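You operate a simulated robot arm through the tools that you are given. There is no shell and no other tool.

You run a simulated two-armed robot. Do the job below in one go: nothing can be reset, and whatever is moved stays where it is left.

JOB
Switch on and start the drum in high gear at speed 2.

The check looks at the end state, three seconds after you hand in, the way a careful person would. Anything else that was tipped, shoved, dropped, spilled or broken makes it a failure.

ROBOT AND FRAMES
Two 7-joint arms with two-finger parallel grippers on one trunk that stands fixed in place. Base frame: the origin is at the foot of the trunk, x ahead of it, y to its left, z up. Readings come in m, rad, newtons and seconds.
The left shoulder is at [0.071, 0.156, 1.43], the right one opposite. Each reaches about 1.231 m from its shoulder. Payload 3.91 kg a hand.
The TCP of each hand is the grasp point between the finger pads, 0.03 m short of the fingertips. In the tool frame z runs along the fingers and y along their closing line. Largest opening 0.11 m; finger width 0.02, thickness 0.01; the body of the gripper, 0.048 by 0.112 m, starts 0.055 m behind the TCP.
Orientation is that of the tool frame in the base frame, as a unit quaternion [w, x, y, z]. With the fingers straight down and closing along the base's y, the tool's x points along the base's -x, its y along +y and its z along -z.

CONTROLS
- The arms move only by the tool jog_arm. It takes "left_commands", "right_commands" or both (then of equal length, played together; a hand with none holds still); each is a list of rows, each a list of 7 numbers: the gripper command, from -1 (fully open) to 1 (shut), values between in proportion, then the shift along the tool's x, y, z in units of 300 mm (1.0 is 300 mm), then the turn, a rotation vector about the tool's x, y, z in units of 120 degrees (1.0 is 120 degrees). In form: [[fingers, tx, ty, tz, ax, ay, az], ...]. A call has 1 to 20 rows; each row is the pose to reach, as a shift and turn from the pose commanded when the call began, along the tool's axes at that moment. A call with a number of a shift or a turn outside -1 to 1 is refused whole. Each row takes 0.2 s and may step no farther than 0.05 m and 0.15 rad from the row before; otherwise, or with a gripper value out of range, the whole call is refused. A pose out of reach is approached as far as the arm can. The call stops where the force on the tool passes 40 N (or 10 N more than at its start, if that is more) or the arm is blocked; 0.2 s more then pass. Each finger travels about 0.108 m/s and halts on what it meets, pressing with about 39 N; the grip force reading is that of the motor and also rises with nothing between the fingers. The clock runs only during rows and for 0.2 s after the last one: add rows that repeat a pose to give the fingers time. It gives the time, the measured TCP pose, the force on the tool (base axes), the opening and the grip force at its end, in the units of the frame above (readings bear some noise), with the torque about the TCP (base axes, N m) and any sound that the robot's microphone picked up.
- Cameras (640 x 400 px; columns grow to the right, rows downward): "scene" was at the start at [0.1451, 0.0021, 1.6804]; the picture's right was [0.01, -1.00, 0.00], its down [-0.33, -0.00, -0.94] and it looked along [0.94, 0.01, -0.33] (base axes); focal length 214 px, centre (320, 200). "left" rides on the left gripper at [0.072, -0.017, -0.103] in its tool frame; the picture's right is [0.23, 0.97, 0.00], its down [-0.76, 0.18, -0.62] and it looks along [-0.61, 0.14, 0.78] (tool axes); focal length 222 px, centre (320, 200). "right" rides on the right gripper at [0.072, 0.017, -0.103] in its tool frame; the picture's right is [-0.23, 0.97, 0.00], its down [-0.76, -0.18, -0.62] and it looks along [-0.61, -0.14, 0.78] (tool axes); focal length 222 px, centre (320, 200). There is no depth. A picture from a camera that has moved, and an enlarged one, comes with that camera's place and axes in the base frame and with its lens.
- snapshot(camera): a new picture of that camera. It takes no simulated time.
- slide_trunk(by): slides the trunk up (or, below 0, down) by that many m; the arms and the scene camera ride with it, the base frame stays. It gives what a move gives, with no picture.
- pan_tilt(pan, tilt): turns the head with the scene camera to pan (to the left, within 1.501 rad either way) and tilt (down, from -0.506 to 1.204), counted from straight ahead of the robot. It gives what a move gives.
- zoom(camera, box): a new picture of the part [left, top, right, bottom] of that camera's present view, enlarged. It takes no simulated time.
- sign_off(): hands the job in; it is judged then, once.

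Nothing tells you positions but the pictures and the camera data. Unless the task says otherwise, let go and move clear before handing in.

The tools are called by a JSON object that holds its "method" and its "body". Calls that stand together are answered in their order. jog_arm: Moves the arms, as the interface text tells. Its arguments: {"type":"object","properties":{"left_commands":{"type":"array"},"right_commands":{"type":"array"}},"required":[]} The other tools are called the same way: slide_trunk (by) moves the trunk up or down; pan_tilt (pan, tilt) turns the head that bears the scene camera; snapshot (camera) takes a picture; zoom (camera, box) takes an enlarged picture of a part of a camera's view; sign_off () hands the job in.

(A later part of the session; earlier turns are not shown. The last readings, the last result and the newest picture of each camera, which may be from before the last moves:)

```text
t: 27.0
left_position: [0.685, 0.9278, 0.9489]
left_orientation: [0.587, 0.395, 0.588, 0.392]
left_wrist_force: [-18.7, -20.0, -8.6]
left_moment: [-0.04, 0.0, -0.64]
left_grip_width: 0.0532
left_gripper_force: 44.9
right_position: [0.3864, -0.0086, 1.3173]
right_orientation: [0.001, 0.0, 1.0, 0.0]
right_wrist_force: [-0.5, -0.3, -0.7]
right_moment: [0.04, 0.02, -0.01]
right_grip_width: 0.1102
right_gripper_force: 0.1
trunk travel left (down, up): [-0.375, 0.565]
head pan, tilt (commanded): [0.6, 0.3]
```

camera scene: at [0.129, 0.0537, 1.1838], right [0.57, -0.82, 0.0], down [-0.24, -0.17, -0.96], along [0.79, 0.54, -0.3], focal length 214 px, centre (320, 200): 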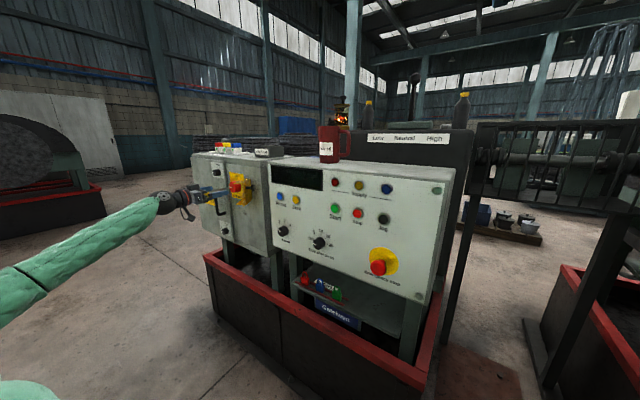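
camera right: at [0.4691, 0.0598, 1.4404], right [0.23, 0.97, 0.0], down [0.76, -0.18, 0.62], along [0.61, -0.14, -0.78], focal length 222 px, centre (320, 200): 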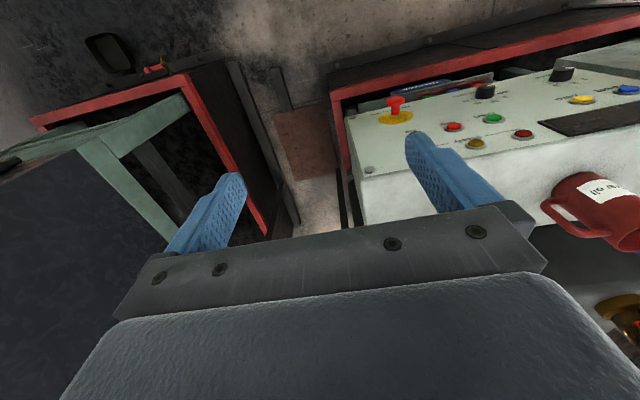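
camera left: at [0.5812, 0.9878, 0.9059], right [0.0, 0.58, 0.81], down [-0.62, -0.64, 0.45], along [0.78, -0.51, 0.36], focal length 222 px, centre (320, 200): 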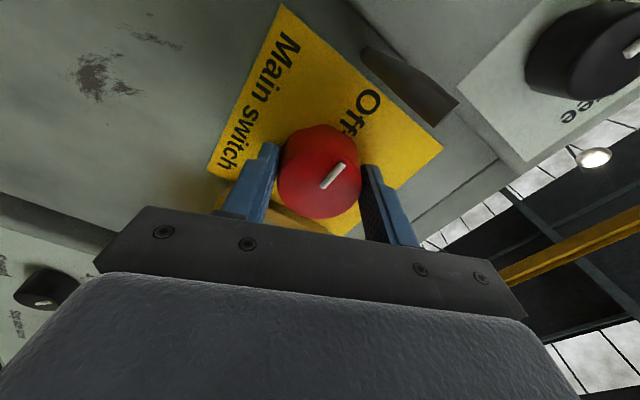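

I overshot slightly; I'll move half back and then turn the knob 45° clockwise.

{"method": "jog_arm", "body": {"left_commands": [[1, -0.003, -0.005, -0.0025, 0, 0, 0], [1, -0.003, -0.005, -0.0025, 0, 0, 0.0625], [1, -0.003, -0.005, -0.0025, 0, 0, 0.125], [1, -0.003, -0.005, -0.0025, 0, 0, 0.1875], [1, -0.003, -0.005, -0.0025, 0, 0, 0.25], [1, -0.003, -0.005, -0.0025, 0, 0, 0.3125], [1, -0.003, -0.005, -0.0025, 0, 0, 0.375], [1, -0.003, -0.005, -0.0025, 0, 0, 0.4]]}}

{"method": "snapshot", "body": {"camera": "left"}}

{"method": "zoom", "body": {"camera": "scene", "box": [160, 130, 300, 240]}}

```text
t: 28.8
left_position: [0.6836, 0.9267, 0.9507]
left_orientation: [0.377, 0.598, 0.377, 0.599]
left_wrist_force: [-3.6, -11.9, 2.6]
left_moment: [0.01, -0.17, -0.65]
left_grip_width: 0.053
left_gripper_force: 45.1
right_position: [0.3878, -0.0092, 1.3166]
right_orientation: [0.0, 0.001, 1.0, 0.001]
right_wrist_force: [-0.2, -0.1, 0.8]
right_moment: [-0.02, 0.01, 0.01]
right_grip_width: 0.1102
right_gripper_force: 0.0
trunk travel left (down, up): [-0.375, 0.565]
head pan, tilt (commanded): [0.6, 0.3]
```

```text
taken
camera left: at [0.581, 1.0002, 0.9672], right [0.0, -0.22, 0.98], down [-0.62, -0.76, -0.17], along [0.78, -0.61, -0.13], focal length 222 px, centre (320, 200)
```

left: 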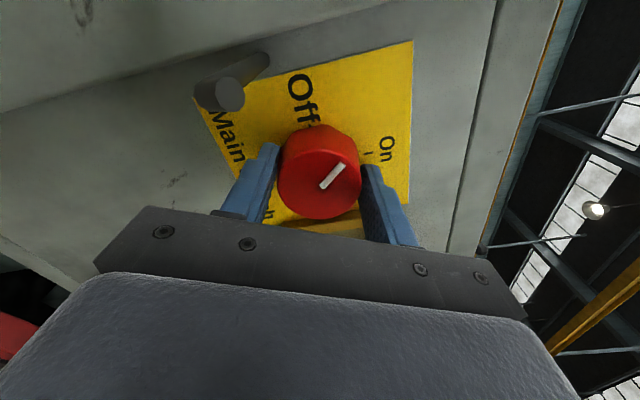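

```text
3.64 times, centred on (230, 185) of scene
camera zoom: at [0.1283, 0.0526, 1.1841], right [0.56, -0.83, 0.0], down [-0.24, -0.17, -0.96], along [0.79, 0.54, -0.3], focal length 780 px, centre (647, 254)
```

zoom: 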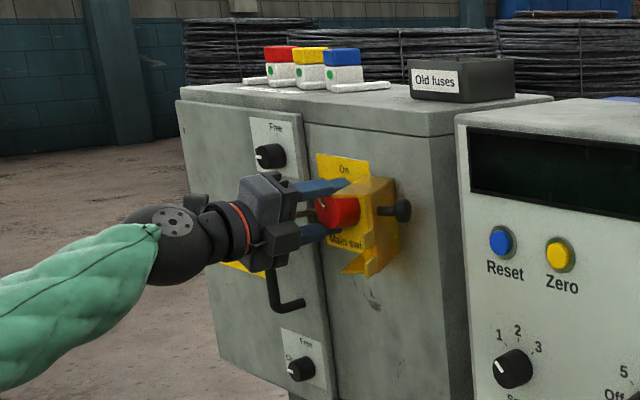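

The knob turned with the hand about half way. I'll open slightly, turn the hand back, and regrip for the second half.

{"method": "jog_arm", "body": {"left_commands": [[-0.45, 0, 0, 0, 0, 0, 0], [-0.45, 0, 0, 0, 0, 0, 0]]}}

{"method": "snapshot", "body": {"camera": "left"}}

```text
t: 29.4
left_position: [0.6853, 0.9285, 0.9485]
left_orientation: [0.378, 0.598, 0.377, 0.598]
left_wrist_force: [0.5, -0.2, -0.7]
left_moment: [-0.01, 0.02, 0.01]
left_grip_width: 0.0796
left_gripper_force: 0.0
right_position: [0.3897, -0.0071, 1.3172]
right_orientation: [0.0, 0.0, 1.0, 0.0]
right_wrist_force: [-0.5, -0.3, -0.4]
right_moment: [-0.04, 0.03, 0.01]
right_grip_width: 0.1099
right_gripper_force: 0.1
trunk travel left (down, up): [-0.375, 0.565]
head pan, tilt (commanded): [0.6, 0.3]
```

```text
taken
camera left: at [0.581, 1.002, 0.9647], right [0.0, -0.21, 0.98], down [-0.62, -0.76, -0.17], along [0.78, -0.61, -0.13], focal length 222 px, centre (320, 200)
```

left: 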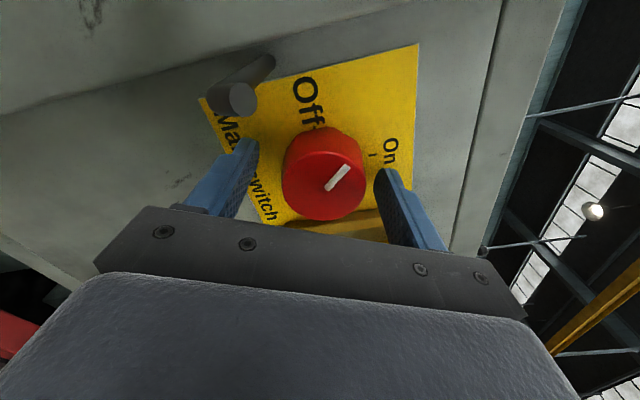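

The knob holds midway. I'll rotate the open hand back 48°, regrip and turn to On.

{"method": "jog_arm", "body": {"left_commands": [[-0.45, 0, 0, 0, 0, 0, -0.0625], [-0.45, 0, 0, 0, 0, 0, -0.125], [-0.45, 0, 0, 0, 0, 0, -0.1875], [-0.45, 0, 0, 0, 0, 0, -0.25], [-0.45, 0, 0, 0, 0, 0, -0.3125], [-0.45, 0, 0, 0, 0, 0, -0.375], [-0.45, 0, 0, 0, 0, 0, -0.4], [0.3, 0, 0, 0, 0, 0, -0.4], [1, 0, 0, 0, 0, 0, -0.4], [1, 0, 0, 0, 0, 0, -0.4]]}}

{"method": "snapshot", "body": {"camera": "left"}}

```text
t: 31.6
left_position: [0.6843, 0.9279, 0.9491]
left_orientation: [0.588, 0.393, 0.588, 0.391]
left_wrist_force: [-2.4, -2.8, -1.9]
left_moment: [0.03, 0.15, -0.12]
left_grip_width: 0.0531
left_gripper_force: 45.2
right_position: [0.3889, -0.0081, 1.3165]
right_orientation: [-0.001, 0.0, 1.0, -0.001]
right_wrist_force: [-0.1, 0.4, 0.1]
right_moment: [-0.02, 0.0, 0.01]
right_grip_width: 0.11
right_gripper_force: 0.1
trunk travel left (down, up): [-0.375, 0.565]
head pan, tilt (commanded): [0.6, 0.3]
```

```text
taken
camera left: at [0.5812, 0.9891, 0.9058], right [0.0, 0.58, 0.81], down [-0.62, -0.63, 0.46], along [0.78, -0.51, 0.36], focal length 222 px, centre (320, 200)
```

left: 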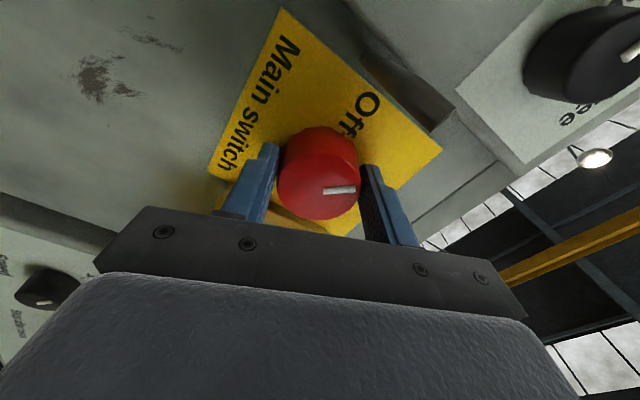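

Well centred grip with the mark at about half way. I'll turn the remaining part to On.

{"method": "jog_arm", "body": {"left_commands": [[1, 0, 0, 0, 0, 0, 0.0625], [1, 0, 0, 0, 0, 0, 0.125], [1, 0, 0, 0, 0, 0, 0.1875], [1, 0, 0, 0, 0, 0, 0.25], [1, 0, 0, 0, 0, 0, 0.3125], [1, 0, 0, 0, 0, 0, 0.36], [1, 0, 0, 0, 0, 0, 0.375]]}}

{"method": "snapshot", "body": {"camera": "left"}}

{"method": "snapshot", "body": {"camera": "scene"}}

{"method": "zoom", "body": {"camera": "scene", "box": [260, 155, 460, 265]}}

```text
t: 33.2
left_position: [0.6853, 0.9275, 0.9511]
left_orientation: [0.392, 0.588, 0.392, 0.589]
left_wrist_force: [2.6, 0.5, 9.6]
left_moment: [-1.12, -0.35, -0.02]
left_grip_width: 0.053
left_gripper_force: 44.7
right_position: [0.3879, -0.0097, 1.3166]
right_orientation: [0.0, 0.0, 1.0, 0.0]
right_wrist_force: [-0.5, 0.2, 0.1]
right_moment: [-0.01, -0.02, 0.02]
right_grip_width: 0.1098
right_gripper_force: 0.1
trunk travel left (down, up): [-0.375, 0.565]
head pan, tilt (commanded): [0.6, 0.3]
```

```text
taken
camera left: at [0.5809, 1.002, 0.9636], right [0.0, -0.16, 0.99], down [-0.62, -0.77, -0.13], along [0.78, -0.62, -0.1], focal length 222 px, centre (320, 200)
```

left: 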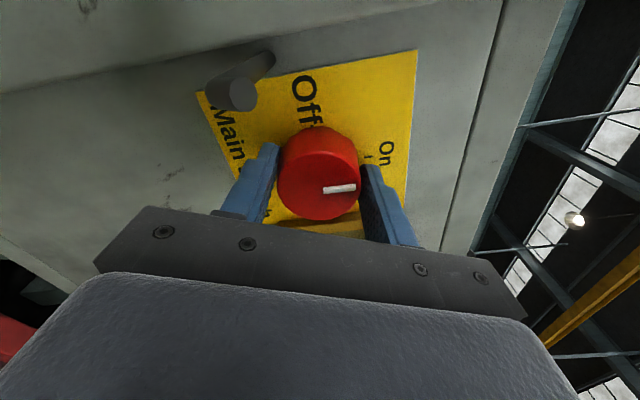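

```text
taken
camera scene: at [0.1284, 0.0532, 1.1841], right [0.56, -0.83, 0.0], down [-0.24, -0.17, -0.96], along [0.79, 0.54, -0.3], focal length 214 px, centre (320, 200)
```

scene: 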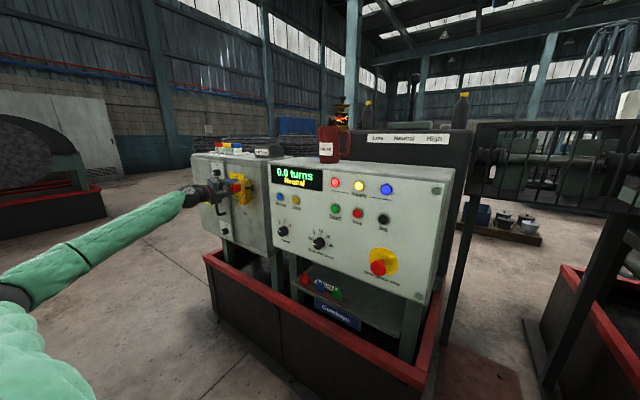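

```text
3.20 times, centred on (360, 210) of scene
camera zoom: at [0.1284, 0.0532, 1.1841], right [0.56, -0.83, 0.0], down [-0.24, -0.17, -0.96], along [0.79, 0.54, -0.3], focal length 686 px, centre (192, 168)
```

zoom: 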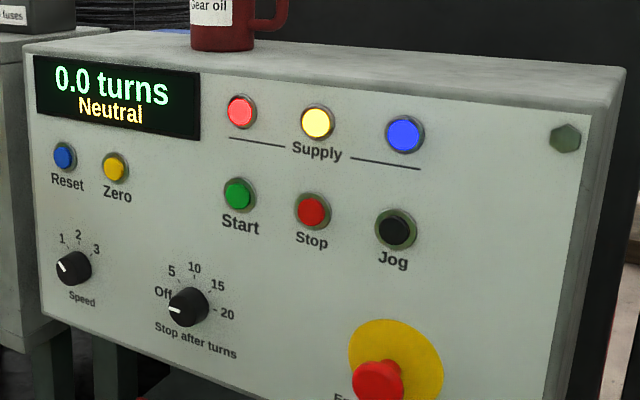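

Power is on: all three supply lamps lit and the display shows "0.0 turns / Neutral". I'll release the switch and back straight out.

{"method": "jog_arm", "body": {"left_commands": [[-0.45, 0, 0, 0, 0, 0, 0], [-0.45, 0, 0, 0, 0, 0, 0], [-0.45, 0, 0, -0.15, 0, 0, 0], [-0.45, 0, 0, -0.3, 0, 0, 0], [-0.45, 0, 0, -0.45, 0, 0, 0], [-0.45, 0, 0, -0.6, 0, 0, 0]]}}

{"method": "snapshot", "body": {"camera": "left"}}

{"method": "zoom", "body": {"camera": "scene", "box": [160, 130, 360, 250]}}

```text
t: 34.6
left_position: [0.5049, 0.9263, 0.9493]
left_orientation: [0.393, 0.589, 0.391, 0.588]
left_wrist_force: [0.2, -0.2, -0.4]
left_moment: [-0.01, 0.03, -0.01]
left_grip_width: 0.0797
left_gripper_force: 0.0
right_position: [0.3883, -0.0092, 1.3169]
right_orientation: [0.001, 0.001, 1.0, 0.0]
right_wrist_force: [-0.1, 0.6, -0.1]
right_moment: [-0.02, -0.01, 0.0]
right_grip_width: 0.1101
right_gripper_force: 0.1
trunk travel left (down, up): [-0.375, 0.565]
head pan, tilt (commanded): [0.6, 0.3]
```

```text
taken
camera left: at [0.4014, 1.0012, 0.9609], right [0.0, -0.16, 0.99], down [-0.63, -0.77, -0.13], along [0.78, -0.62, -0.1], focal length 222 px, centre (320, 200)
```

left: 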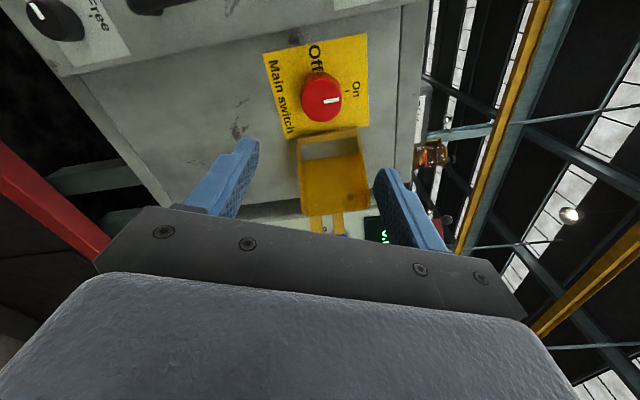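

```text
3.20 times, centred on (260, 190) of scene
camera zoom: at [0.1284, 0.0538, 1.1841], right [0.56, -0.83, 0.0], down [-0.24, -0.17, -0.96], along [0.79, 0.54, -0.3], focal length 686 px, centre (512, 232)
```

zoom: 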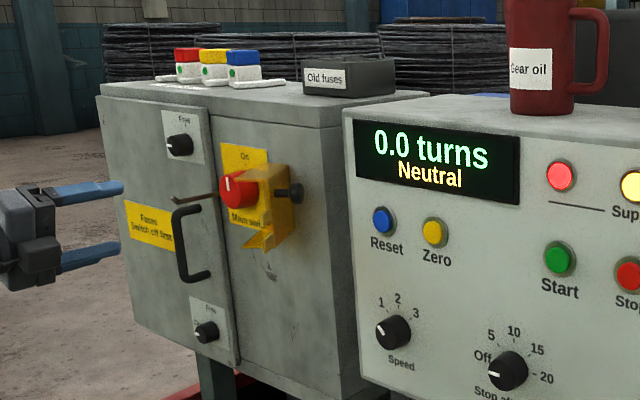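

The main switch mark is at On and the hand is clear. Next I'll move in front of the speed knob (near [0.705, 0.63, 0.805]) with the hand rolled back 45°.

{"method": "jog_arm", "body": {"left_commands": [[-0.6, -0.1, -0.009, 0, 0, 0, -0.0375], [-0.6, -0.2, -0.018, 0, 0, 0, -0.075], [-0.6, -0.3, -0.026, 0, 0, 0, -0.1125], [-0.6, -0.4, -0.035, 0, 0, 0, -0.15], [-0.6, -0.5, -0.044, 0, 0, 0, -0.1875], [-0.6, -0.6, -0.053, 0, 0, 0, -0.225], [-0.6, -0.7, -0.062, 0, 0, 0, -0.2625], [-0.6, -0.8, -0.07, 0, 0, 0, -0.3], [-0.6, -0.9, -0.079, 0, 0, 0, -0.3375], [-0.6, -0.997, -0.088, 0, 0, 0, -0.375]]}}

{"method": "snapshot", "body": {"camera": "left"}}

{"method": "snapshot", "body": {"camera": "scene"}}

```text
t: 37.0
left_position: [0.5147, 0.6607, 0.8588]
left_orientation: [0.62, 0.37, 0.556, 0.412]
left_wrist_force: [-0.5, 0.5, 0.0]
left_moment: [-0.02, -0.03, 0.02]
left_grip_width: 0.0881
left_gripper_force: 0.0
right_position: [0.388, -0.0095, 1.3156]
right_orientation: [0.001, 0.0, 1.0, 0.0]
right_wrist_force: [-0.6, 0.3, -0.5]
right_moment: [-0.01, 0.0, -0.01]
right_grip_width: 0.1099
right_gripper_force: 0.1
trunk travel left (down, up): [-0.375, 0.565]
head pan, tilt (commanded): [0.6, 0.3]
stopped in row 10 (left hand): the arm was blocked; the commanded pose is now the measured one
```

```text
taken
camera left: at [0.4168, 0.722, 0.8036], right [-0.09, 0.58, 0.81], down [-0.67, -0.63, 0.39], along [0.74, -0.51, 0.45], focal length 222 px, centre (320, 200)
```

left: 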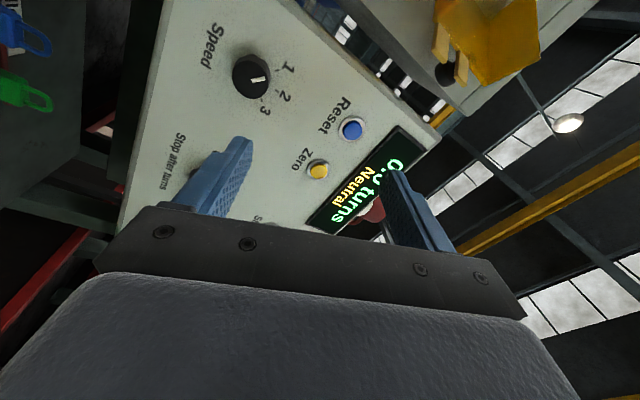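

```text
taken
camera scene: at [0.1287, 0.0539, 1.1839], right [0.56, -0.83, 0.0], down [-0.24, -0.17, -0.96], along [0.79, 0.54, -0.3], focal length 214 px, centre (320, 200)
```

scene: 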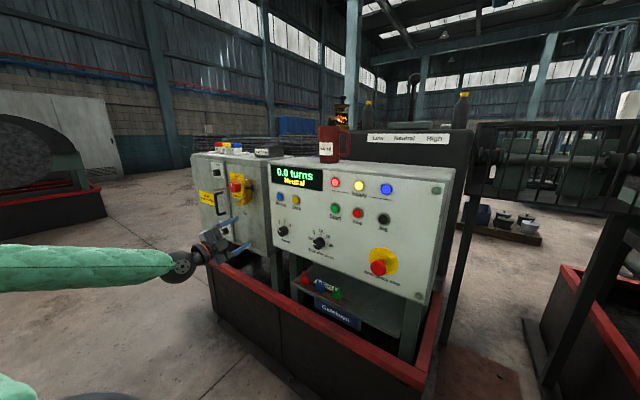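

The arm was blocked short of the target pose (z 0.859, pitched up 6°), with no force on the tool, so probably a folded-arm joint limit. I'll look at the left arm's posture.

{"method": "pan_tilt", "body": {"pan": 1.2, "tilt": 0.5}}

{"method": "snapshot", "body": {"camera": "scene"}}

```text
t: 38.0
left_position: [0.5136, 0.661, 0.858]
left_orientation: [0.62, 0.371, 0.555, 0.413]
left_wrist_force: [0.2, 0.7, 0.3]
left_moment: [0.01, 0.01, 0.0]
left_grip_width: 0.0881
left_gripper_force: 0.0
right_position: [0.3886, -0.0078, 1.3145]
right_orientation: [0.0, 0.0, 1.0, 0.0]
right_wrist_force: [0.1, 0.0, 0.7]
right_moment: [0.03, 0.0, -0.01]
right_grip_width: 0.1099
right_gripper_force: 0.1
trunk travel left (down, up): [-0.375, 0.565]
head pan, tilt (commanded): [1.201, 0.499]
```

```text
taken
camera scene: at [0.0846, 0.0859, 1.1656], right [0.93, -0.36, 0.0], down [-0.17, -0.45, -0.88], along [0.32, 0.82, -0.48], focal length 214 px, centre (320, 200)
```

scene: 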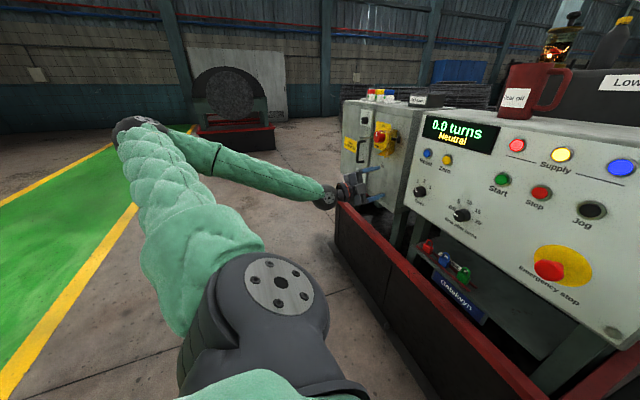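

The elbow is strongly folded behind, so reaching further forward should free it. I'll advance to x 0.60 while levelling the hand.

{"method": "jog_arm", "body": {"left_commands": [[-0.6, -0.012, -0.014, 0.08, 0, 0, 0], [-0.6, -0.025, -0.027, 0.15, 0.012, 0.005, 0], [-0.6, -0.037, -0.04, 0.22, 0.03, 0.012, 0], [-0.6, -0.049, -0.054, 0.286, 0.0478, 0.0198, 0], [-0.6, -0.049, -0.054, 0.286, 0.0478, 0.0198, 0]]}}

{"method": "snapshot", "body": {"camera": "left"}}

```text
t: 39.2
left_position: [0.6018, 0.6417, 0.8569]
left_orientation: [0.588, 0.394, 0.588, 0.391]
left_wrist_force: [-0.1, -0.1, 0.4]
left_moment: [0.01, -0.02, 0.01]
left_grip_width: 0.0878
left_gripper_force: 0.1
right_position: [0.389, -0.0081, 1.3159]
right_orientation: [0.0, 0.0, 1.0, 0.0]
right_wrist_force: [-0.7, -0.4, 0.4]
right_moment: [0.01, -0.01, -0.03]
right_grip_width: 0.1098
right_gripper_force: 0.1
trunk travel left (down, up): [-0.375, 0.565]
head pan, tilt (commanded): [1.201, 0.499]
```

```text
taken
camera left: at [0.4988, 0.7022, 0.8147], right [0.0, 0.58, 0.81], down [-0.62, -0.63, 0.46], along [0.78, -0.51, 0.36], focal length 222 px, centre (320, 200)
```

left: 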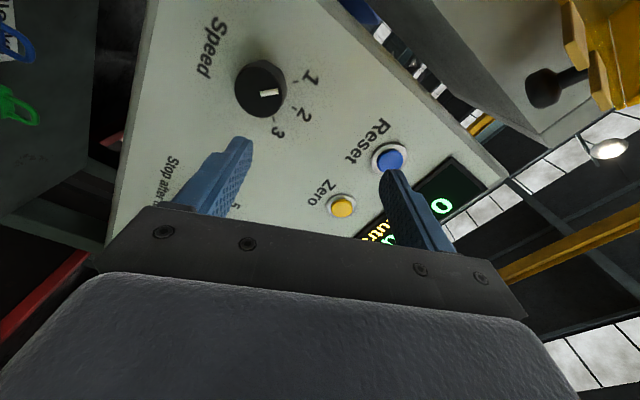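

The hand is level again in front of the panel. Speed knob front is at about [0.70, 0.634, 0.80]; I'll line up with it.

{"method": "jog_arm", "body": {"left_commands": [[-0.6, 0.024, -0.093, 0.03, 0, 0, 0], [-0.6, 0.048, -0.186, 0.067, 0, 0, 0], [-0.6, 0.048, -0.186, 0.067, 0, 0, 0]]}}

{"method": "snapshot", "body": {"camera": "left"}}

{"method": "pan_tilt", "body": {"pan": 0.9, "tilt": 0.5}}

{"method": "zoom", "body": {"camera": "scene", "box": [240, 120, 420, 240]}}

```text
t: 40.0
left_position: [0.622, 0.6325, 0.8012]
left_orientation: [0.588, 0.392, 0.588, 0.393]
left_wrist_force: [0.5, -0.5, -0.4]
left_moment: [0.0, 0.05, -0.01]
left_grip_width: 0.0878
left_gripper_force: 0.0
right_position: [0.3888, -0.0086, 1.3161]
right_orientation: [0.0, 0.0, 1.0, 0.0]
right_wrist_force: [0.3, -1.4, 0.0]
right_moment: [0.02, 0.0, -0.03]
right_grip_width: 0.1099
right_gripper_force: 0.1
trunk travel left (down, up): [-0.375, 0.565]
head pan, tilt (commanded): [1.201, 0.499]
```

```text
taken
camera left: at [0.5188, 0.6943, 0.7587], right [0.0, 0.58, 0.81], down [-0.62, -0.63, 0.46], along [0.78, -0.51, 0.36], focal length 222 px, centre (320, 200)
```

left: 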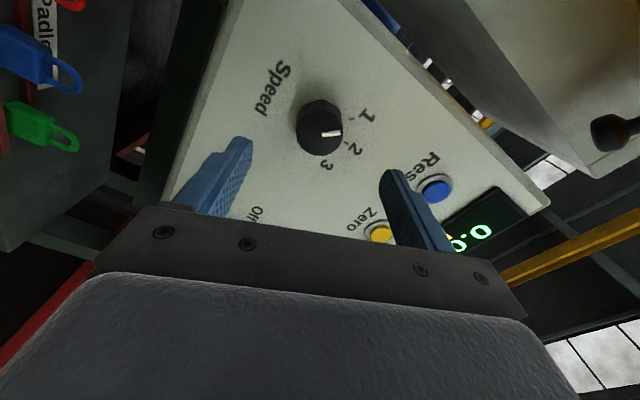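

```text
t: 40.8
left_position: [0.6219, 0.6322, 0.8011]
left_orientation: [0.588, 0.393, 0.588, 0.391]
left_wrist_force: [0.0, 0.5, 0.7]
left_moment: [-0.04, 0.01, -0.01]
left_grip_width: 0.0881
left_gripper_force: 0.0
right_position: [0.3892, -0.0089, 1.3155]
right_orientation: [0.0, 0.0, 1.0, -0.001]
right_wrist_force: [-0.9, 0.3, -0.3]
right_moment: [0.0, 0.03, -0.02]
right_grip_width: 0.1099
right_gripper_force: 0.0
trunk travel left (down, up): [-0.375, 0.565]
head pan, tilt (commanded): [0.901, 0.499]
```

```text
3.33 times, centred on (330, 180) of scene
camera zoom: at [0.1082, 0.0724, 1.1655], right [0.78, -0.62, 0.0], down [-0.3, -0.38, -0.88], along [0.54, 0.69, -0.48], focal length 715 px, centre (287, 267)
```

zoom: 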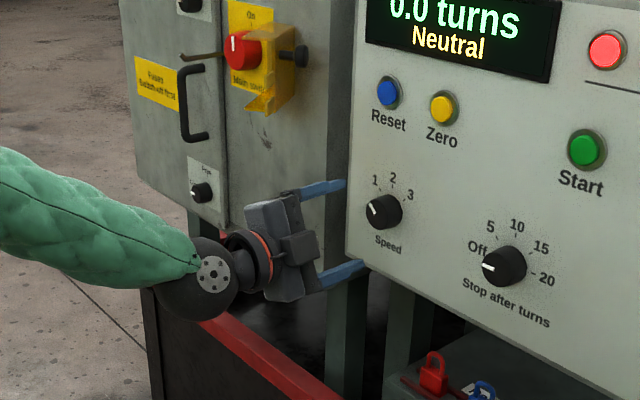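

The knob is centred ahead of the hand. I'll zoom in to fix the knob and panel face depth before advancing.

{"method": "zoom", "body": {"camera": "left", "box": [240, 50, 440, 175]}}

{"method": "zoom", "body": {"camera": "scene", "box": [325, 160, 405, 210]}}

```text
3.20 times, centred on (340, 112) of left
camera zoom: at [0.5189, 0.6944, 0.7586], right [0.0, 0.58, 0.81], down [-0.62, -0.63, 0.46], along [0.78, -0.51, 0.36], focal length 711 px, centre (256, 480)
```

zoom: 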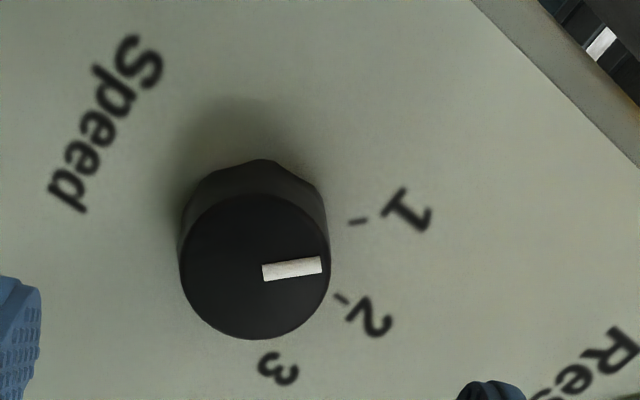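

```text
8.00 times, centred on (365, 185) of scene
camera zoom: at [0.1082, 0.0724, 1.1655], right [0.78, -0.62, 0.0], down [-0.3, -0.38, -0.88], along [0.54, 0.69, -0.48], focal length 1716 px, centre (-40, 320)
```

zoom: 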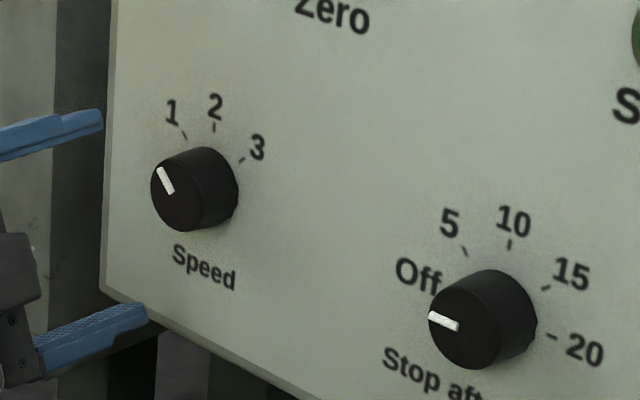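

Knob centre is [0.697 front, 0.6345, 0.800], panel face at x 0.719, and "2" is straight up (45° from the present "1"). I'll advance to x 0.685 and close.

{"method": "jog_arm", "body": {"left_commands": [[-0.6, 0.005, 0, 0.1, 0, 0, 0], [-0.6, 0.006, 0, 0.18, 0, 0, 0], [-0.6, 0.006, 0, 0.21, 0, 0, 0], [0, 0.006, 0, 0.21, 0, 0, 0], [0.5, 0.006, 0, 0.21, 0, 0, 0], [1, 0.006, 0, 0.21, 0, 0, 0], [1, 0.006, 0, 0.21, 0, 0, 0]]}}

{"method": "snapshot", "body": {"camera": "left"}}

{"method": "zoom", "body": {"camera": "scene", "box": [285, 140, 405, 220]}}

```text
t: 42.4
left_position: [0.6846, 0.6354, 0.8006]
left_orientation: [0.588, 0.393, 0.588, 0.391]
left_wrist_force: [-1.4, -2.8, -3.0]
left_moment: [0.0, 0.12, -0.04]
left_grip_width: 0.0412
left_gripper_force: 45.1
right_position: [0.3896, -0.0081, 1.3155]
right_orientation: [0.0, 0.0, 1.0, 0.0]
right_wrist_force: [0.0, 0.1, -0.9]
right_moment: [0.01, 0.0, 0.01]
right_grip_width: 0.1097
right_gripper_force: 0.2
trunk travel left (down, up): [-0.375, 0.565]
head pan, tilt (commanded): [0.901, 0.499]
```

```text
taken
camera left: at [0.5814, 0.6959, 0.7571], right [0.0, 0.58, 0.81], down [-0.62, -0.63, 0.46], along [0.78, -0.51, 0.36], focal length 222 px, centre (320, 200)
```

left: 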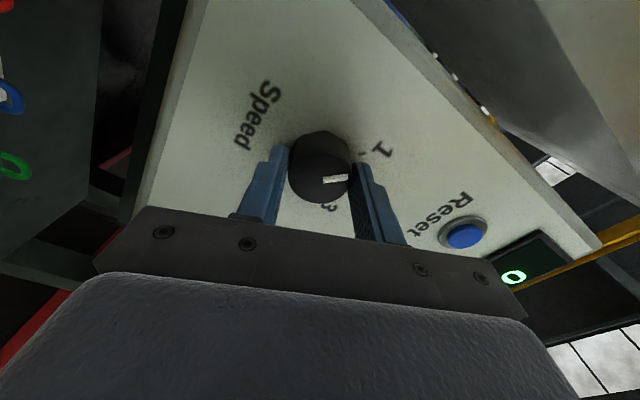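

```text
5.00 times, centred on (345, 180) of scene
camera zoom: at [0.1084, 0.0724, 1.1655], right [0.78, -0.62, 0.0], down [-0.3, -0.38, -0.88], along [0.55, 0.69, -0.48], focal length 1072 px, centre (195, 300)
```

zoom: 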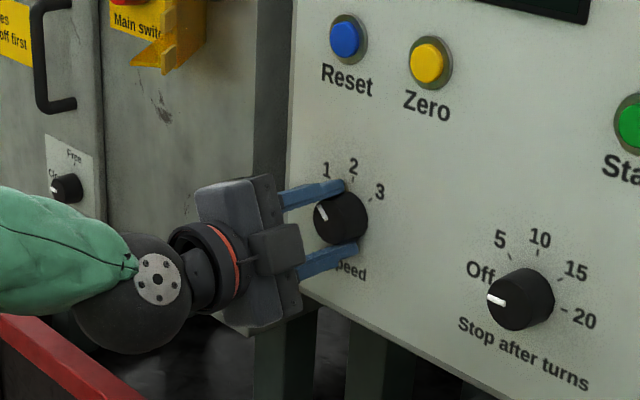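

A clean, centred grip (0.041 wide). I'll turn 45° clockwise to 2.

{"method": "jog_arm", "body": {"left_commands": [[1, 0, 0, 0, 0, 0, 0.06], [1, 0, 0, 0, 0, 0, 0.12], [1, 0, 0, 0, 0, 0, 0.18], [1, 0, 0, 0, 0, 0, 0.24], [1, 0, 0, 0, 0, 0, 0.3], [1, 0, 0, 0, 0, 0, 0.35], [1, 0, 0, 0, 0, 0, 0.375]]}}

{"method": "snapshot", "body": {"camera": "left"}}

{"method": "zoom", "body": {"camera": "scene", "box": [285, 140, 405, 220]}}

```text
t: 44.0
left_position: [0.6854, 0.6347, 0.7996]
left_orientation: [0.393, 0.589, 0.392, 0.588]
left_wrist_force: [17.5, 3.5, 8.3]
left_moment: [-0.02, 0.09, 0.19]
left_grip_width: 0.041
left_gripper_force: 44.7
right_position: [0.3893, -0.0087, 1.3167]
right_orientation: [0.001, 0.0, 1.0, 0.0]
right_wrist_force: [-0.4, 0.4, -0.3]
right_moment: [0.0, -0.03, 0.01]
right_grip_width: 0.1099
right_gripper_force: 0.0
trunk travel left (down, up): [-0.375, 0.565]
head pan, tilt (commanded): [0.901, 0.499]
```

```text
taken
camera left: at [0.5814, 0.7087, 0.8123], right [0.0, -0.16, 0.99], down [-0.62, -0.77, -0.13], along [0.78, -0.62, -0.1], focal length 222 px, centre (320, 200)
```

left: 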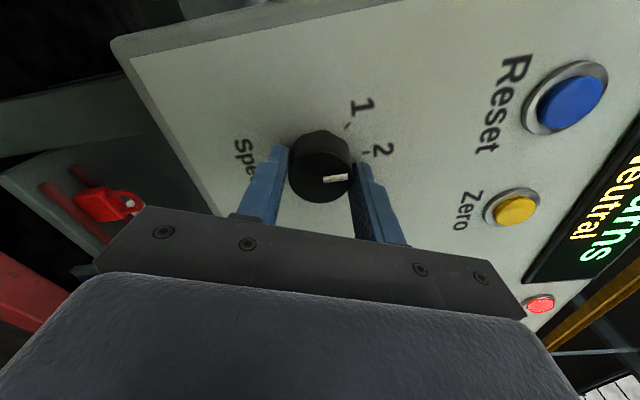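

```text
5.00 times, centred on (345, 180) of scene
camera zoom: at [0.109, 0.0722, 1.1655], right [0.78, -0.62, 0.0], down [-0.3, -0.38, -0.88], along [0.55, 0.69, -0.48], focal length 1072 px, centre (195, 300)
```

zoom: 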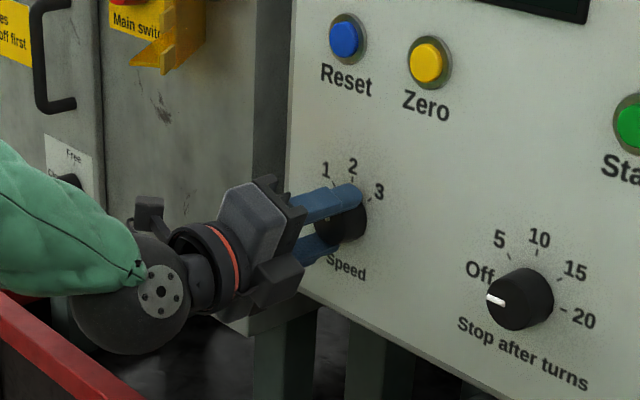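

The knob turned with the hand. I'll let go, back straight out, and check the pointer.

{"method": "jog_arm", "body": {"left_commands": [[-0.3, 0, 0, 0, 0, 0, 0], [-0.5, 0, 0, 0, 0, 0, 0], [-0.5, 0, 0, 0, 0, 0, 0], [-0.5, 0, 0, -0.12, 0, 0, 0], [-0.5, 0, 0, -0.24, 0, 0, 0]]}}

{"method": "zoom", "body": {"camera": "left", "box": [220, 20, 460, 180]}}

{"method": "zoom", "body": {"camera": "scene", "box": [285, 140, 405, 220]}}

```text
t: 45.2
left_position: [0.6145, 0.6343, 0.8015]
left_orientation: [0.395, 0.588, 0.393, 0.587]
left_wrist_force: [-0.3, -0.2, -0.1]
left_moment: [0.0, 0.0, -0.02]
left_grip_width: 0.0823
left_gripper_force: 0.1
right_position: [0.3882, -0.009, 1.3162]
right_orientation: [0.0, 0.0, 1.0, 0.0]
right_wrist_force: [0.4, -0.2, -0.6]
right_moment: [0.0, 0.01, -0.01]
right_grip_width: 0.1099
right_gripper_force: 0.0
trunk travel left (down, up): [-0.375, 0.565]
head pan, tilt (commanded): [0.901, 0.499]
```

```text
2.50 times, centred on (340, 100) of left
camera zoom: at [0.5106, 0.7089, 0.8136], right [0.0, -0.16, 0.99], down [-0.63, -0.77, -0.13], along [0.78, -0.62, -0.1], focal length 555 px, centre (270, 450)
```

zoom: 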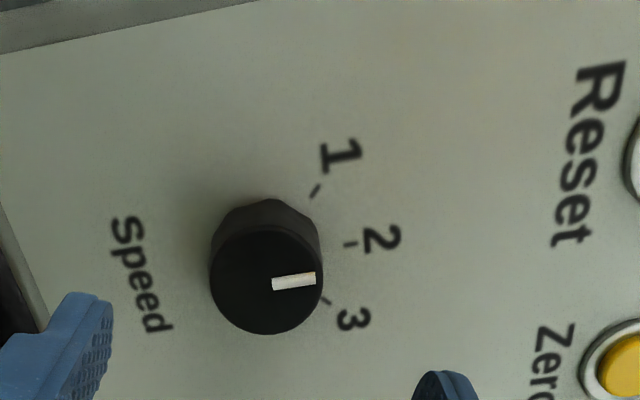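

```text
5.00 times, centred on (345, 180) of scene
camera zoom: at [0.1081, 0.0722, 1.1655], right [0.78, -0.62, 0.0], down [-0.3, -0.38, -0.88], along [0.55, 0.69, -0.48], focal length 1072 px, centre (195, 300)
```

zoom: 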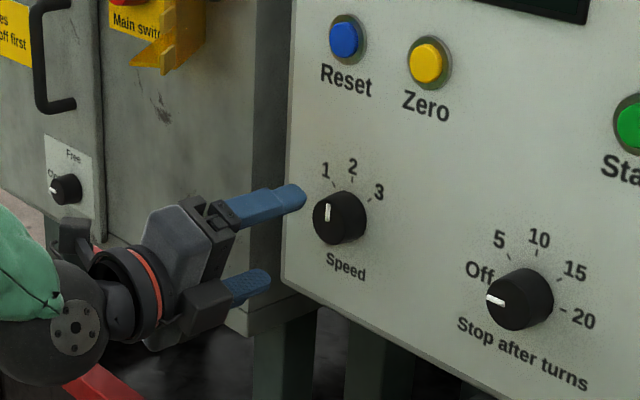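

Speed now points straight at 2. Next is the gear lever: its ball is at about [1.078, 0.270, 1.382], throw along y with High to the right. I'll retract, then raise the trunk so the arm can reach over the panel.

{"method": "jog_arm", "body": {"left_commands": [[-0.5, 0, 0, -0.12, 0, 0, 0], [-0.5, 0, 0, -0.22, 0, 0, 0]]}}

{"method": "slide_trunk", "body": {"by": 0.5}}

{"method": "pan_tilt", "body": {"pan": 0.35, "tilt": 0.45}}

{"method": "snapshot", "body": {"camera": "scene"}}

{"method": "snapshot", "body": {"camera": "left"}}

```text
t: 45.8
left_position: [0.547, 0.6329, 0.8002]
left_orientation: [0.394, 0.589, 0.392, 0.586]
left_wrist_force: [0.3, -0.5, -0.4]
left_moment: [-0.02, 0.01, 0.02]
left_grip_width: 0.0828
left_gripper_force: 0.1
right_position: [0.388, -0.0085, 1.3165]
right_orientation: [0.0, 0.0, 1.0, 0.0]
right_wrist_force: [0.3, 0.6, 0.3]
right_moment: [0.02, -0.01, -0.01]
right_grip_width: 0.1099
right_gripper_force: 0.0
trunk travel left (down, up): [-0.375, 0.565]
head pan, tilt (commanded): [0.901, 0.499]
```

```text
refused: 0.5 is not a number from -0.4 to 0.4
```

```text
t: 46.7
left_position: [0.5471, 0.6347, 0.8001]
left_orientation: [0.393, 0.588, 0.393, 0.587]
left_wrist_force: [0.8, -0.7, 0.4]
left_moment: [-0.03, -0.02, 0.03]
left_grip_width: 0.0824
left_gripper_force: 0.1
right_position: [0.3901, -0.0071, 1.3169]
right_orientation: [0.0, 0.0, 1.0, 0.0]
right_wrist_force: [0.4, 0.0, 0.3]
right_moment: [-0.01, 0.02, -0.01]
right_grip_width: 0.1101
right_gripper_force: 0.1
trunk travel left (down, up): [-0.375, 0.565]
head pan, tilt (commanded): [0.351, 0.45]
```

```text
taken
camera scene: at [0.138, 0.0327, 1.17], right [0.34, -0.94, 0.0], down [-0.41, -0.15, -0.9], along [0.84, 0.31, -0.44], focal length 214 px, centre (320, 200)
```

scene: 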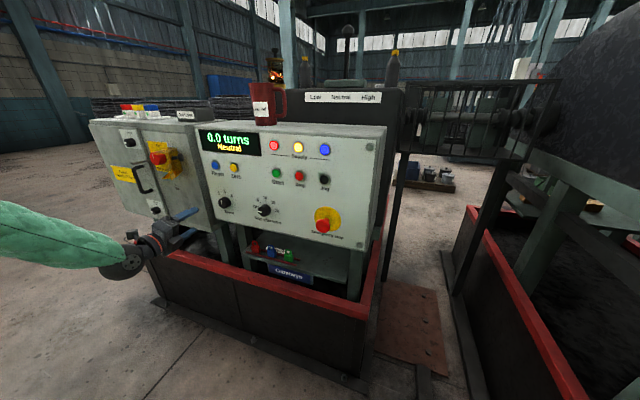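

```text
taken
camera left: at [0.443, 0.709, 0.8125], right [0.0, -0.16, 0.99], down [-0.62, -0.77, -0.13], along [0.78, -0.62, -0.1], focal length 222 px, centre (320, 200)
```

left: 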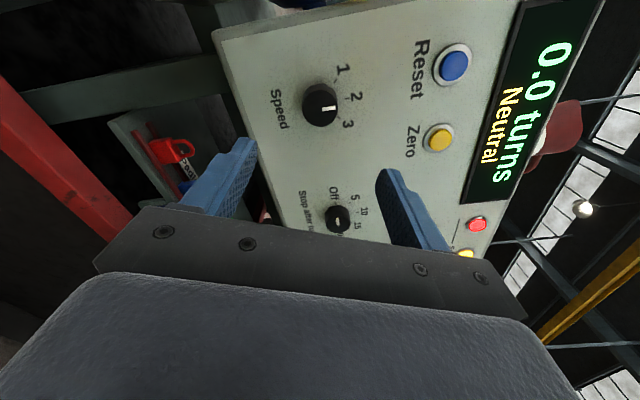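

The slide is limited to 0.4 m per call, so I'll raise in two steps.

{"method": "slide_trunk", "body": {"by": 0.4}}

{"method": "slide_trunk", "body": {"by": 0.1}}

{"method": "snapshot", "body": {"camera": "scene"}}

{"method": "snapshot", "body": {"camera": "left"}}

```text
t: 50.6
left_position: [0.5458, 0.6361, 1.2012]
left_orientation: [0.393, 0.589, 0.393, 0.587]
left_wrist_force: [-0.7, -0.2, 0.2]
left_moment: [0.01, 0.01, 0.01]
left_grip_width: 0.0826
left_gripper_force: 0.0
right_position: [0.388, -0.0097, 1.7165]
right_orientation: [0.0, 0.0, 1.0, 0.0]
right_wrist_force: [-0.4, -0.6, -0.3]
right_moment: [-0.03, 0.03, -0.01]
right_grip_width: 0.1101
right_gripper_force: 0.0
trunk travel left (down, up): [-0.775, 0.165]
head pan, tilt (commanded): [0.351, 0.45]
```

```text
t: 51.9
left_position: [0.5475, 0.6355, 1.2995]
left_orientation: [0.393, 0.588, 0.394, 0.587]
left_wrist_force: [1.0, -0.2, 0.0]
left_moment: [0.01, 0.02, 0.0]
left_grip_width: 0.0824
left_gripper_force: 0.0
right_position: [0.3889, -0.0083, 1.816]
right_orientation: [0.0, 0.0, 1.0, 0.001]
right_wrist_force: [-0.4, -0.2, 0.7]
right_moment: [-0.02, 0.0, 0.0]
right_grip_width: 0.1099
right_gripper_force: 0.1
trunk travel left (down, up): [-0.875, 0.065]
head pan, tilt (commanded): [0.351, 0.45]
```

```text
taken
camera scene: at [0.1384, 0.0328, 1.6698], right [0.34, -0.94, 0.0], down [-0.41, -0.15, -0.9], along [0.85, 0.31, -0.44], focal length 214 px, centre (320, 200)
```

scene: 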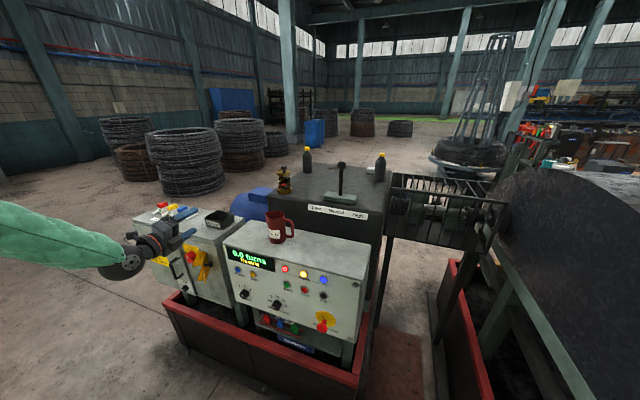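

```text
taken
camera left: at [0.4431, 0.7092, 1.3122], right [0.0, -0.16, 0.99], down [-0.62, -0.77, -0.13], along [0.78, -0.62, -0.1], focal length 222 px, centre (320, 200)
```

left: 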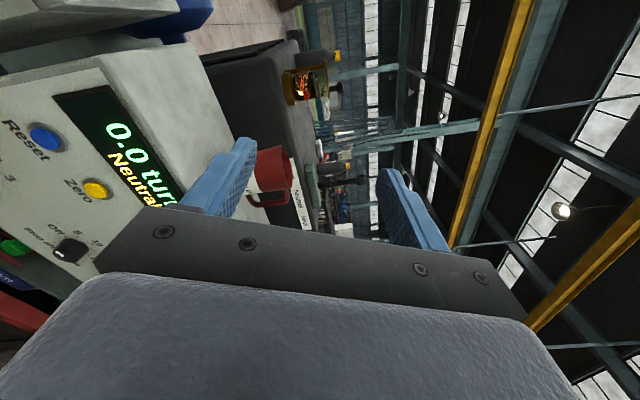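

I'll swing the left hand over above the panel (well over the mug) while rolling it level, ending in front of the lever.

{"method": "jog_arm", "body": {"left_commands": [[-0.3, -0.06, 0.038, 0.042, 0, 0, -0.059], [-0.3, -0.12, 0.077, 0.083, 0, 0, -0.118], [-0.3, -0.18, 0.115, 0.125, 0, 0, -0.176], [-0.3, -0.239, 0.153, 0.167, 0, 0, -0.235], [-0.3, -0.298, 0.191, 0.208, 0, 0, -0.294], [-0.3, -0.358, 0.23, 0.25, 0, 0, -0.353], [-0.3, -0.418, 0.268, 0.292, 0, 0, -0.411], [-0.3, -0.478, 0.306, 0.333, 0, 0, -0.47], [-0.3, -0.537, 0.344, 0.375, 0, 0, -0.529], [-0.3, -0.597, 0.383, 0.417, 0, 0, -0.588], [-0.3, -0.657, 0.421, 0.458, 0, 0, -0.646], [-0.3, -0.716, 0.459, 0.5, 0, 0, -0.705], [-0.3, -0.776, 0.497, 0.542, 0, 0, -0.764], [-0.3, -0.836, 0.536, 0.583, 0, 0, -0.823], [-0.3, -0.895, 0.574, 0.625, 0, 0, -0.881], [-0.3, -0.955, 0.612, 0.667, 0, 0, -0.94]]}}

{"method": "snapshot", "body": {"camera": "scene"}}

{"method": "snapshot", "body": {"camera": "left"}}

```text
t: 55.3
left_position: [0.7425, 0.3264, 1.3472]
left_orientation: [0.711, 0.007, 0.703, -0.012]
left_wrist_force: [0.4, 0.5, 0.0]
left_moment: [0.0, 0.03, 0.02]
left_grip_width: 0.0717
left_gripper_force: 0.1
left hand out of reach, approached as far as the arm can: row 15, 16
right_position: [0.3901, -0.0071, 1.817]
right_orientation: [-0.001, -0.003, 1.0, 0.001]
right_wrist_force: [0.2, 0.0, 0.0]
right_moment: [0.01, 0.02, -0.01]
right_grip_width: 0.1101
right_gripper_force: 0.1
trunk travel left (down, up): [-0.875, 0.065]
head pan, tilt (commanded): [0.351, 0.45]
```

```text
taken
camera scene: at [0.1394, 0.0317, 1.6702], right [0.35, -0.94, 0.0], down [-0.41, -0.15, -0.9], along [0.84, 0.31, -0.44], focal length 214 px, centre (320, 200)
```

scene: 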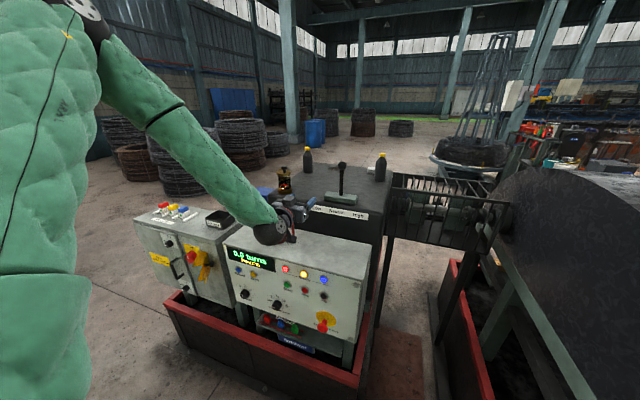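

```text
taken
camera left: at [0.6394, 0.3108, 1.2733], right [0.03, 0.97, -0.23], down [-0.63, 0.2, 0.75], along [0.78, 0.13, 0.62], focal length 222 px, centre (320, 200)
```

left: 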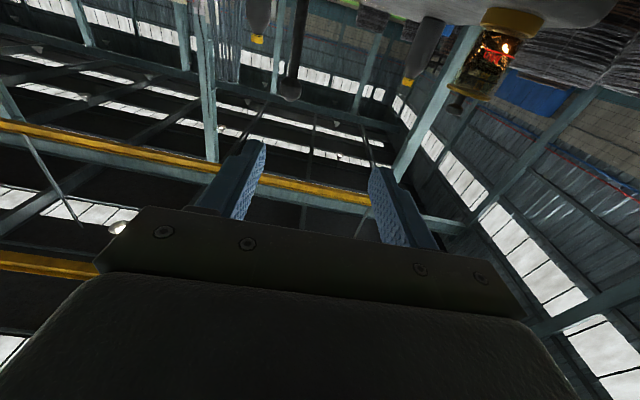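

The hand stopped slightly short but is in front of the lever, and the camera confirms the ball at about [1.078, 0.269, 1.388]. I'll move forward and up to a standoff in front of the ball.

{"method": "jog_arm", "body": {"left_commands": [[-0.3, -0.03, -0.03, 0.1, 0, 0, 0], [-0.3, -0.05, -0.06, 0.22, 0, 0, 0], [-0.3, -0.08, -0.1, 0.35, 0, 0, 0], [-0.3, -0.106, -0.13, 0.48, 0, 0, 0], [-0.3, -0.106, -0.164, 0.6, 0, 0, 0], [-0.3, -0.106, -0.164, 0.7, 0, 0, 0]]}}

{"method": "snapshot", "body": {"camera": "scene"}}

{"method": "snapshot", "body": {"camera": "left"}}

```text
t: 56.7
left_position: [0.9596, 0.3098, 1.3569]
left_orientation: [0.719, 0.02, 0.695, -0.024]
left_wrist_force: [0.2, -0.1, -0.8]
left_moment: [0.02, -0.01, 0.03]
left_grip_width: 0.0716
left_gripper_force: 0.1
left hand out of reach, approached as far as the arm can: row 1, 2, 3, 4, 5, 6
right_position: [0.3925, -0.0103, 1.8146]
right_orientation: [0.0, -0.001, 1.0, 0.001]
right_wrist_force: [0.4, -0.2, 0.6]
right_moment: [0.01, 0.03, -0.03]
right_grip_width: 0.1101
right_gripper_force: 0.1
trunk travel left (down, up): [-0.875, 0.065]
head pan, tilt (commanded): [0.351, 0.45]
```

```text
taken
camera scene: at [0.1407, 0.0312, 1.6698], right [0.34, -0.94, 0.0], down [-0.41, -0.15, -0.9], along [0.84, 0.31, -0.44], focal length 214 px, centre (320, 200)
```

scene: 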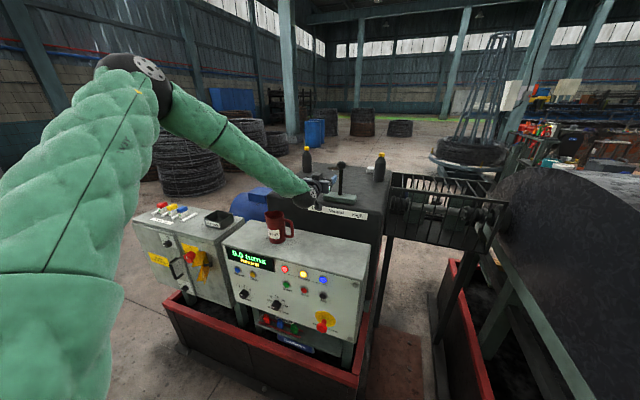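

```text
taken
camera left: at [0.8578, 0.299, 1.2813], right [0.07, 0.97, -0.23], down [-0.64, 0.22, 0.74], along [0.77, 0.1, 0.63], focal length 222 px, centre (320, 200)
```

left: 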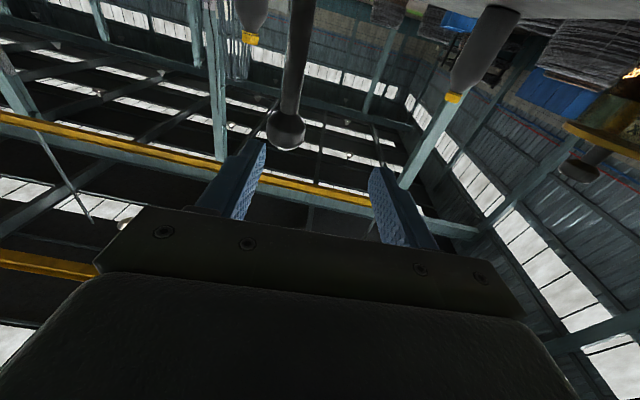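

The approach is limited just as the roll neared its end, so I'd rather flip the hand the other way (camera on top). I'll back off a little and roll it over in two steps.

{"method": "jog_arm", "body": {"left_commands": [[-0.3, 0, 0, -0.1, 0, 0, 0.06], [-0.3, 0, 0, -0.2, 0, 0, 0.12], [-0.3, 0, 0, -0.25, 0, 0, 0.18], [-0.3, 0, 0, -0.25, 0, 0, 0.25], [-0.3, 0, 0, -0.25, 0, 0, 0.315], [-0.3, 0, 0, -0.25, 0, 0, 0.38], [-0.3, 0, 0, -0.25, 0, 0, 0.445], [-0.3, 0, 0, -0.25, 0, 0, 0.51], [-0.3, 0, 0, -0.25, 0, 0, 0.575], [-0.3, 0, 0, -0.25, 0, 0, 0.64], [-0.3, 0, 0, -0.25, 0, 0, 0.7], [-0.3, 0, 0, -0.25, 0, 0, 0.76], [-0.3, 0, 0, -0.25, 0, 0, 0.82], [-0.3, 0, 0, -0.25, 0, 0, 0.88], [-0.3, 0, 0, -0.25, 0, 0, 0.94], [-0.3, 0, 0, -0.25, 0, 0, 1.0]]}}

{"method": "snapshot", "body": {"camera": "left"}}

```text
t: 60.1
left_position: [0.879, 0.3165, 1.3535]
left_orientation: [0.38, 0.612, 0.329, 0.611]
left_wrist_force: [-0.5, -0.2, 0.3]
left_moment: [0.0, 0.02, -0.03]
left_grip_width: 0.0716
left_gripper_force: 0.1
right_position: [0.3894, -0.0082, 1.8165]
right_orientation: [0.0, 0.0, 1.0, 0.001]
right_wrist_force: [-0.5, 0.6, -0.3]
right_moment: [0.0, -0.02, -0.02]
right_grip_width: 0.1099
right_gripper_force: 0.0
trunk travel left (down, up): [-0.875, 0.065]
head pan, tilt (commanded): [0.351, 0.45]
```

```text
taken
camera left: at [0.78, 0.3947, 1.372], right [-0.05, -0.28, 0.96], down [-0.66, -0.71, -0.25], along [0.75, -0.65, -0.15], focal length 222 px, centre (320, 200)
```

left: 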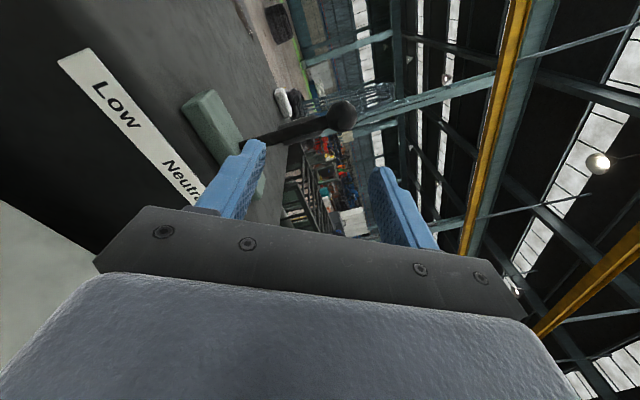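

That freed the arm (no reach warning). I'll finish the roll to put the camera on top.

{"method": "jog_arm", "body": {"left_commands": [[-0.3, 0, 0, 0, 0, 0, 0.06], [-0.3, 0, 0, 0, 0, 0, 0.12], [-0.3, 0, 0, 0, 0, 0, 0.18], [-0.3, 0, 0, 0, 0, 0, 0.24], [-0.3, 0, 0, 0, 0, 0, 0.3], [-0.3, 0, 0, 0, 0, 0, 0.36], [-0.3, 0, 0, 0, 0, 0, 0.42], [-0.3, 0, 0, 0, 0, 0, 0.48], [-0.3, 0, 0, 0, 0, 0, 0.502]]}}

{"method": "snapshot", "body": {"camera": "left"}}

{"method": "snapshot", "body": {"camera": "scene"}}

```text
t: 62.1
left_position: [0.8999, 0.4692, 1.368]
left_orientation: [0.115, 0.697, -0.007, 0.708]
left_wrist_force: [0.5, -0.5, 0.0]
left_moment: [0.02, -0.04, -0.01]
left_grip_width: 0.0716
left_gripper_force: 0.1
left hand out of reach, approached as far as the arm can: row 4, 5, 6, 7, 8, 9
right_position: [0.3904, -0.0088, 1.8157]
right_orientation: [0.0, -0.001, 1.0, 0.001]
right_wrist_force: [0.3, -0.3, -0.2]
right_moment: [-0.01, -0.01, 0.02]
right_grip_width: 0.1101
right_gripper_force: 0.0
trunk travel left (down, up): [-0.875, 0.065]
head pan, tilt (commanded): [0.351, 0.45]
```

```text
taken
camera left: at [0.8013, 0.515, 1.4339], right [-0.17, -0.91, 0.37], down [-0.64, -0.18, -0.74], along [0.75, -0.36, -0.56], focal length 222 px, centre (320, 200)
```

left: 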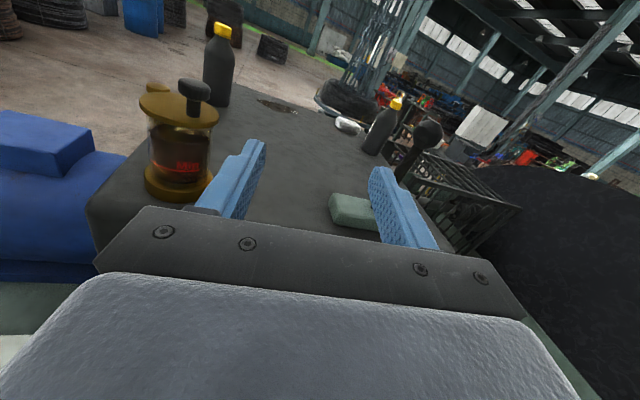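

```text
taken
camera scene: at [0.1387, 0.0322, 1.67], right [0.34, -0.94, 0.0], down [-0.41, -0.15, -0.9], along [0.85, 0.31, -0.44], focal length 214 px, centre (320, 200)
```

scene: 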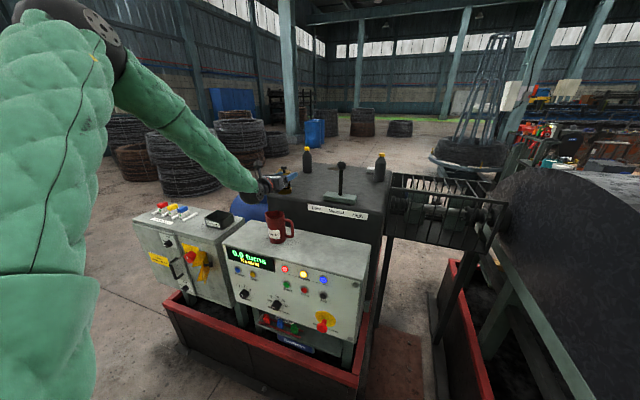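

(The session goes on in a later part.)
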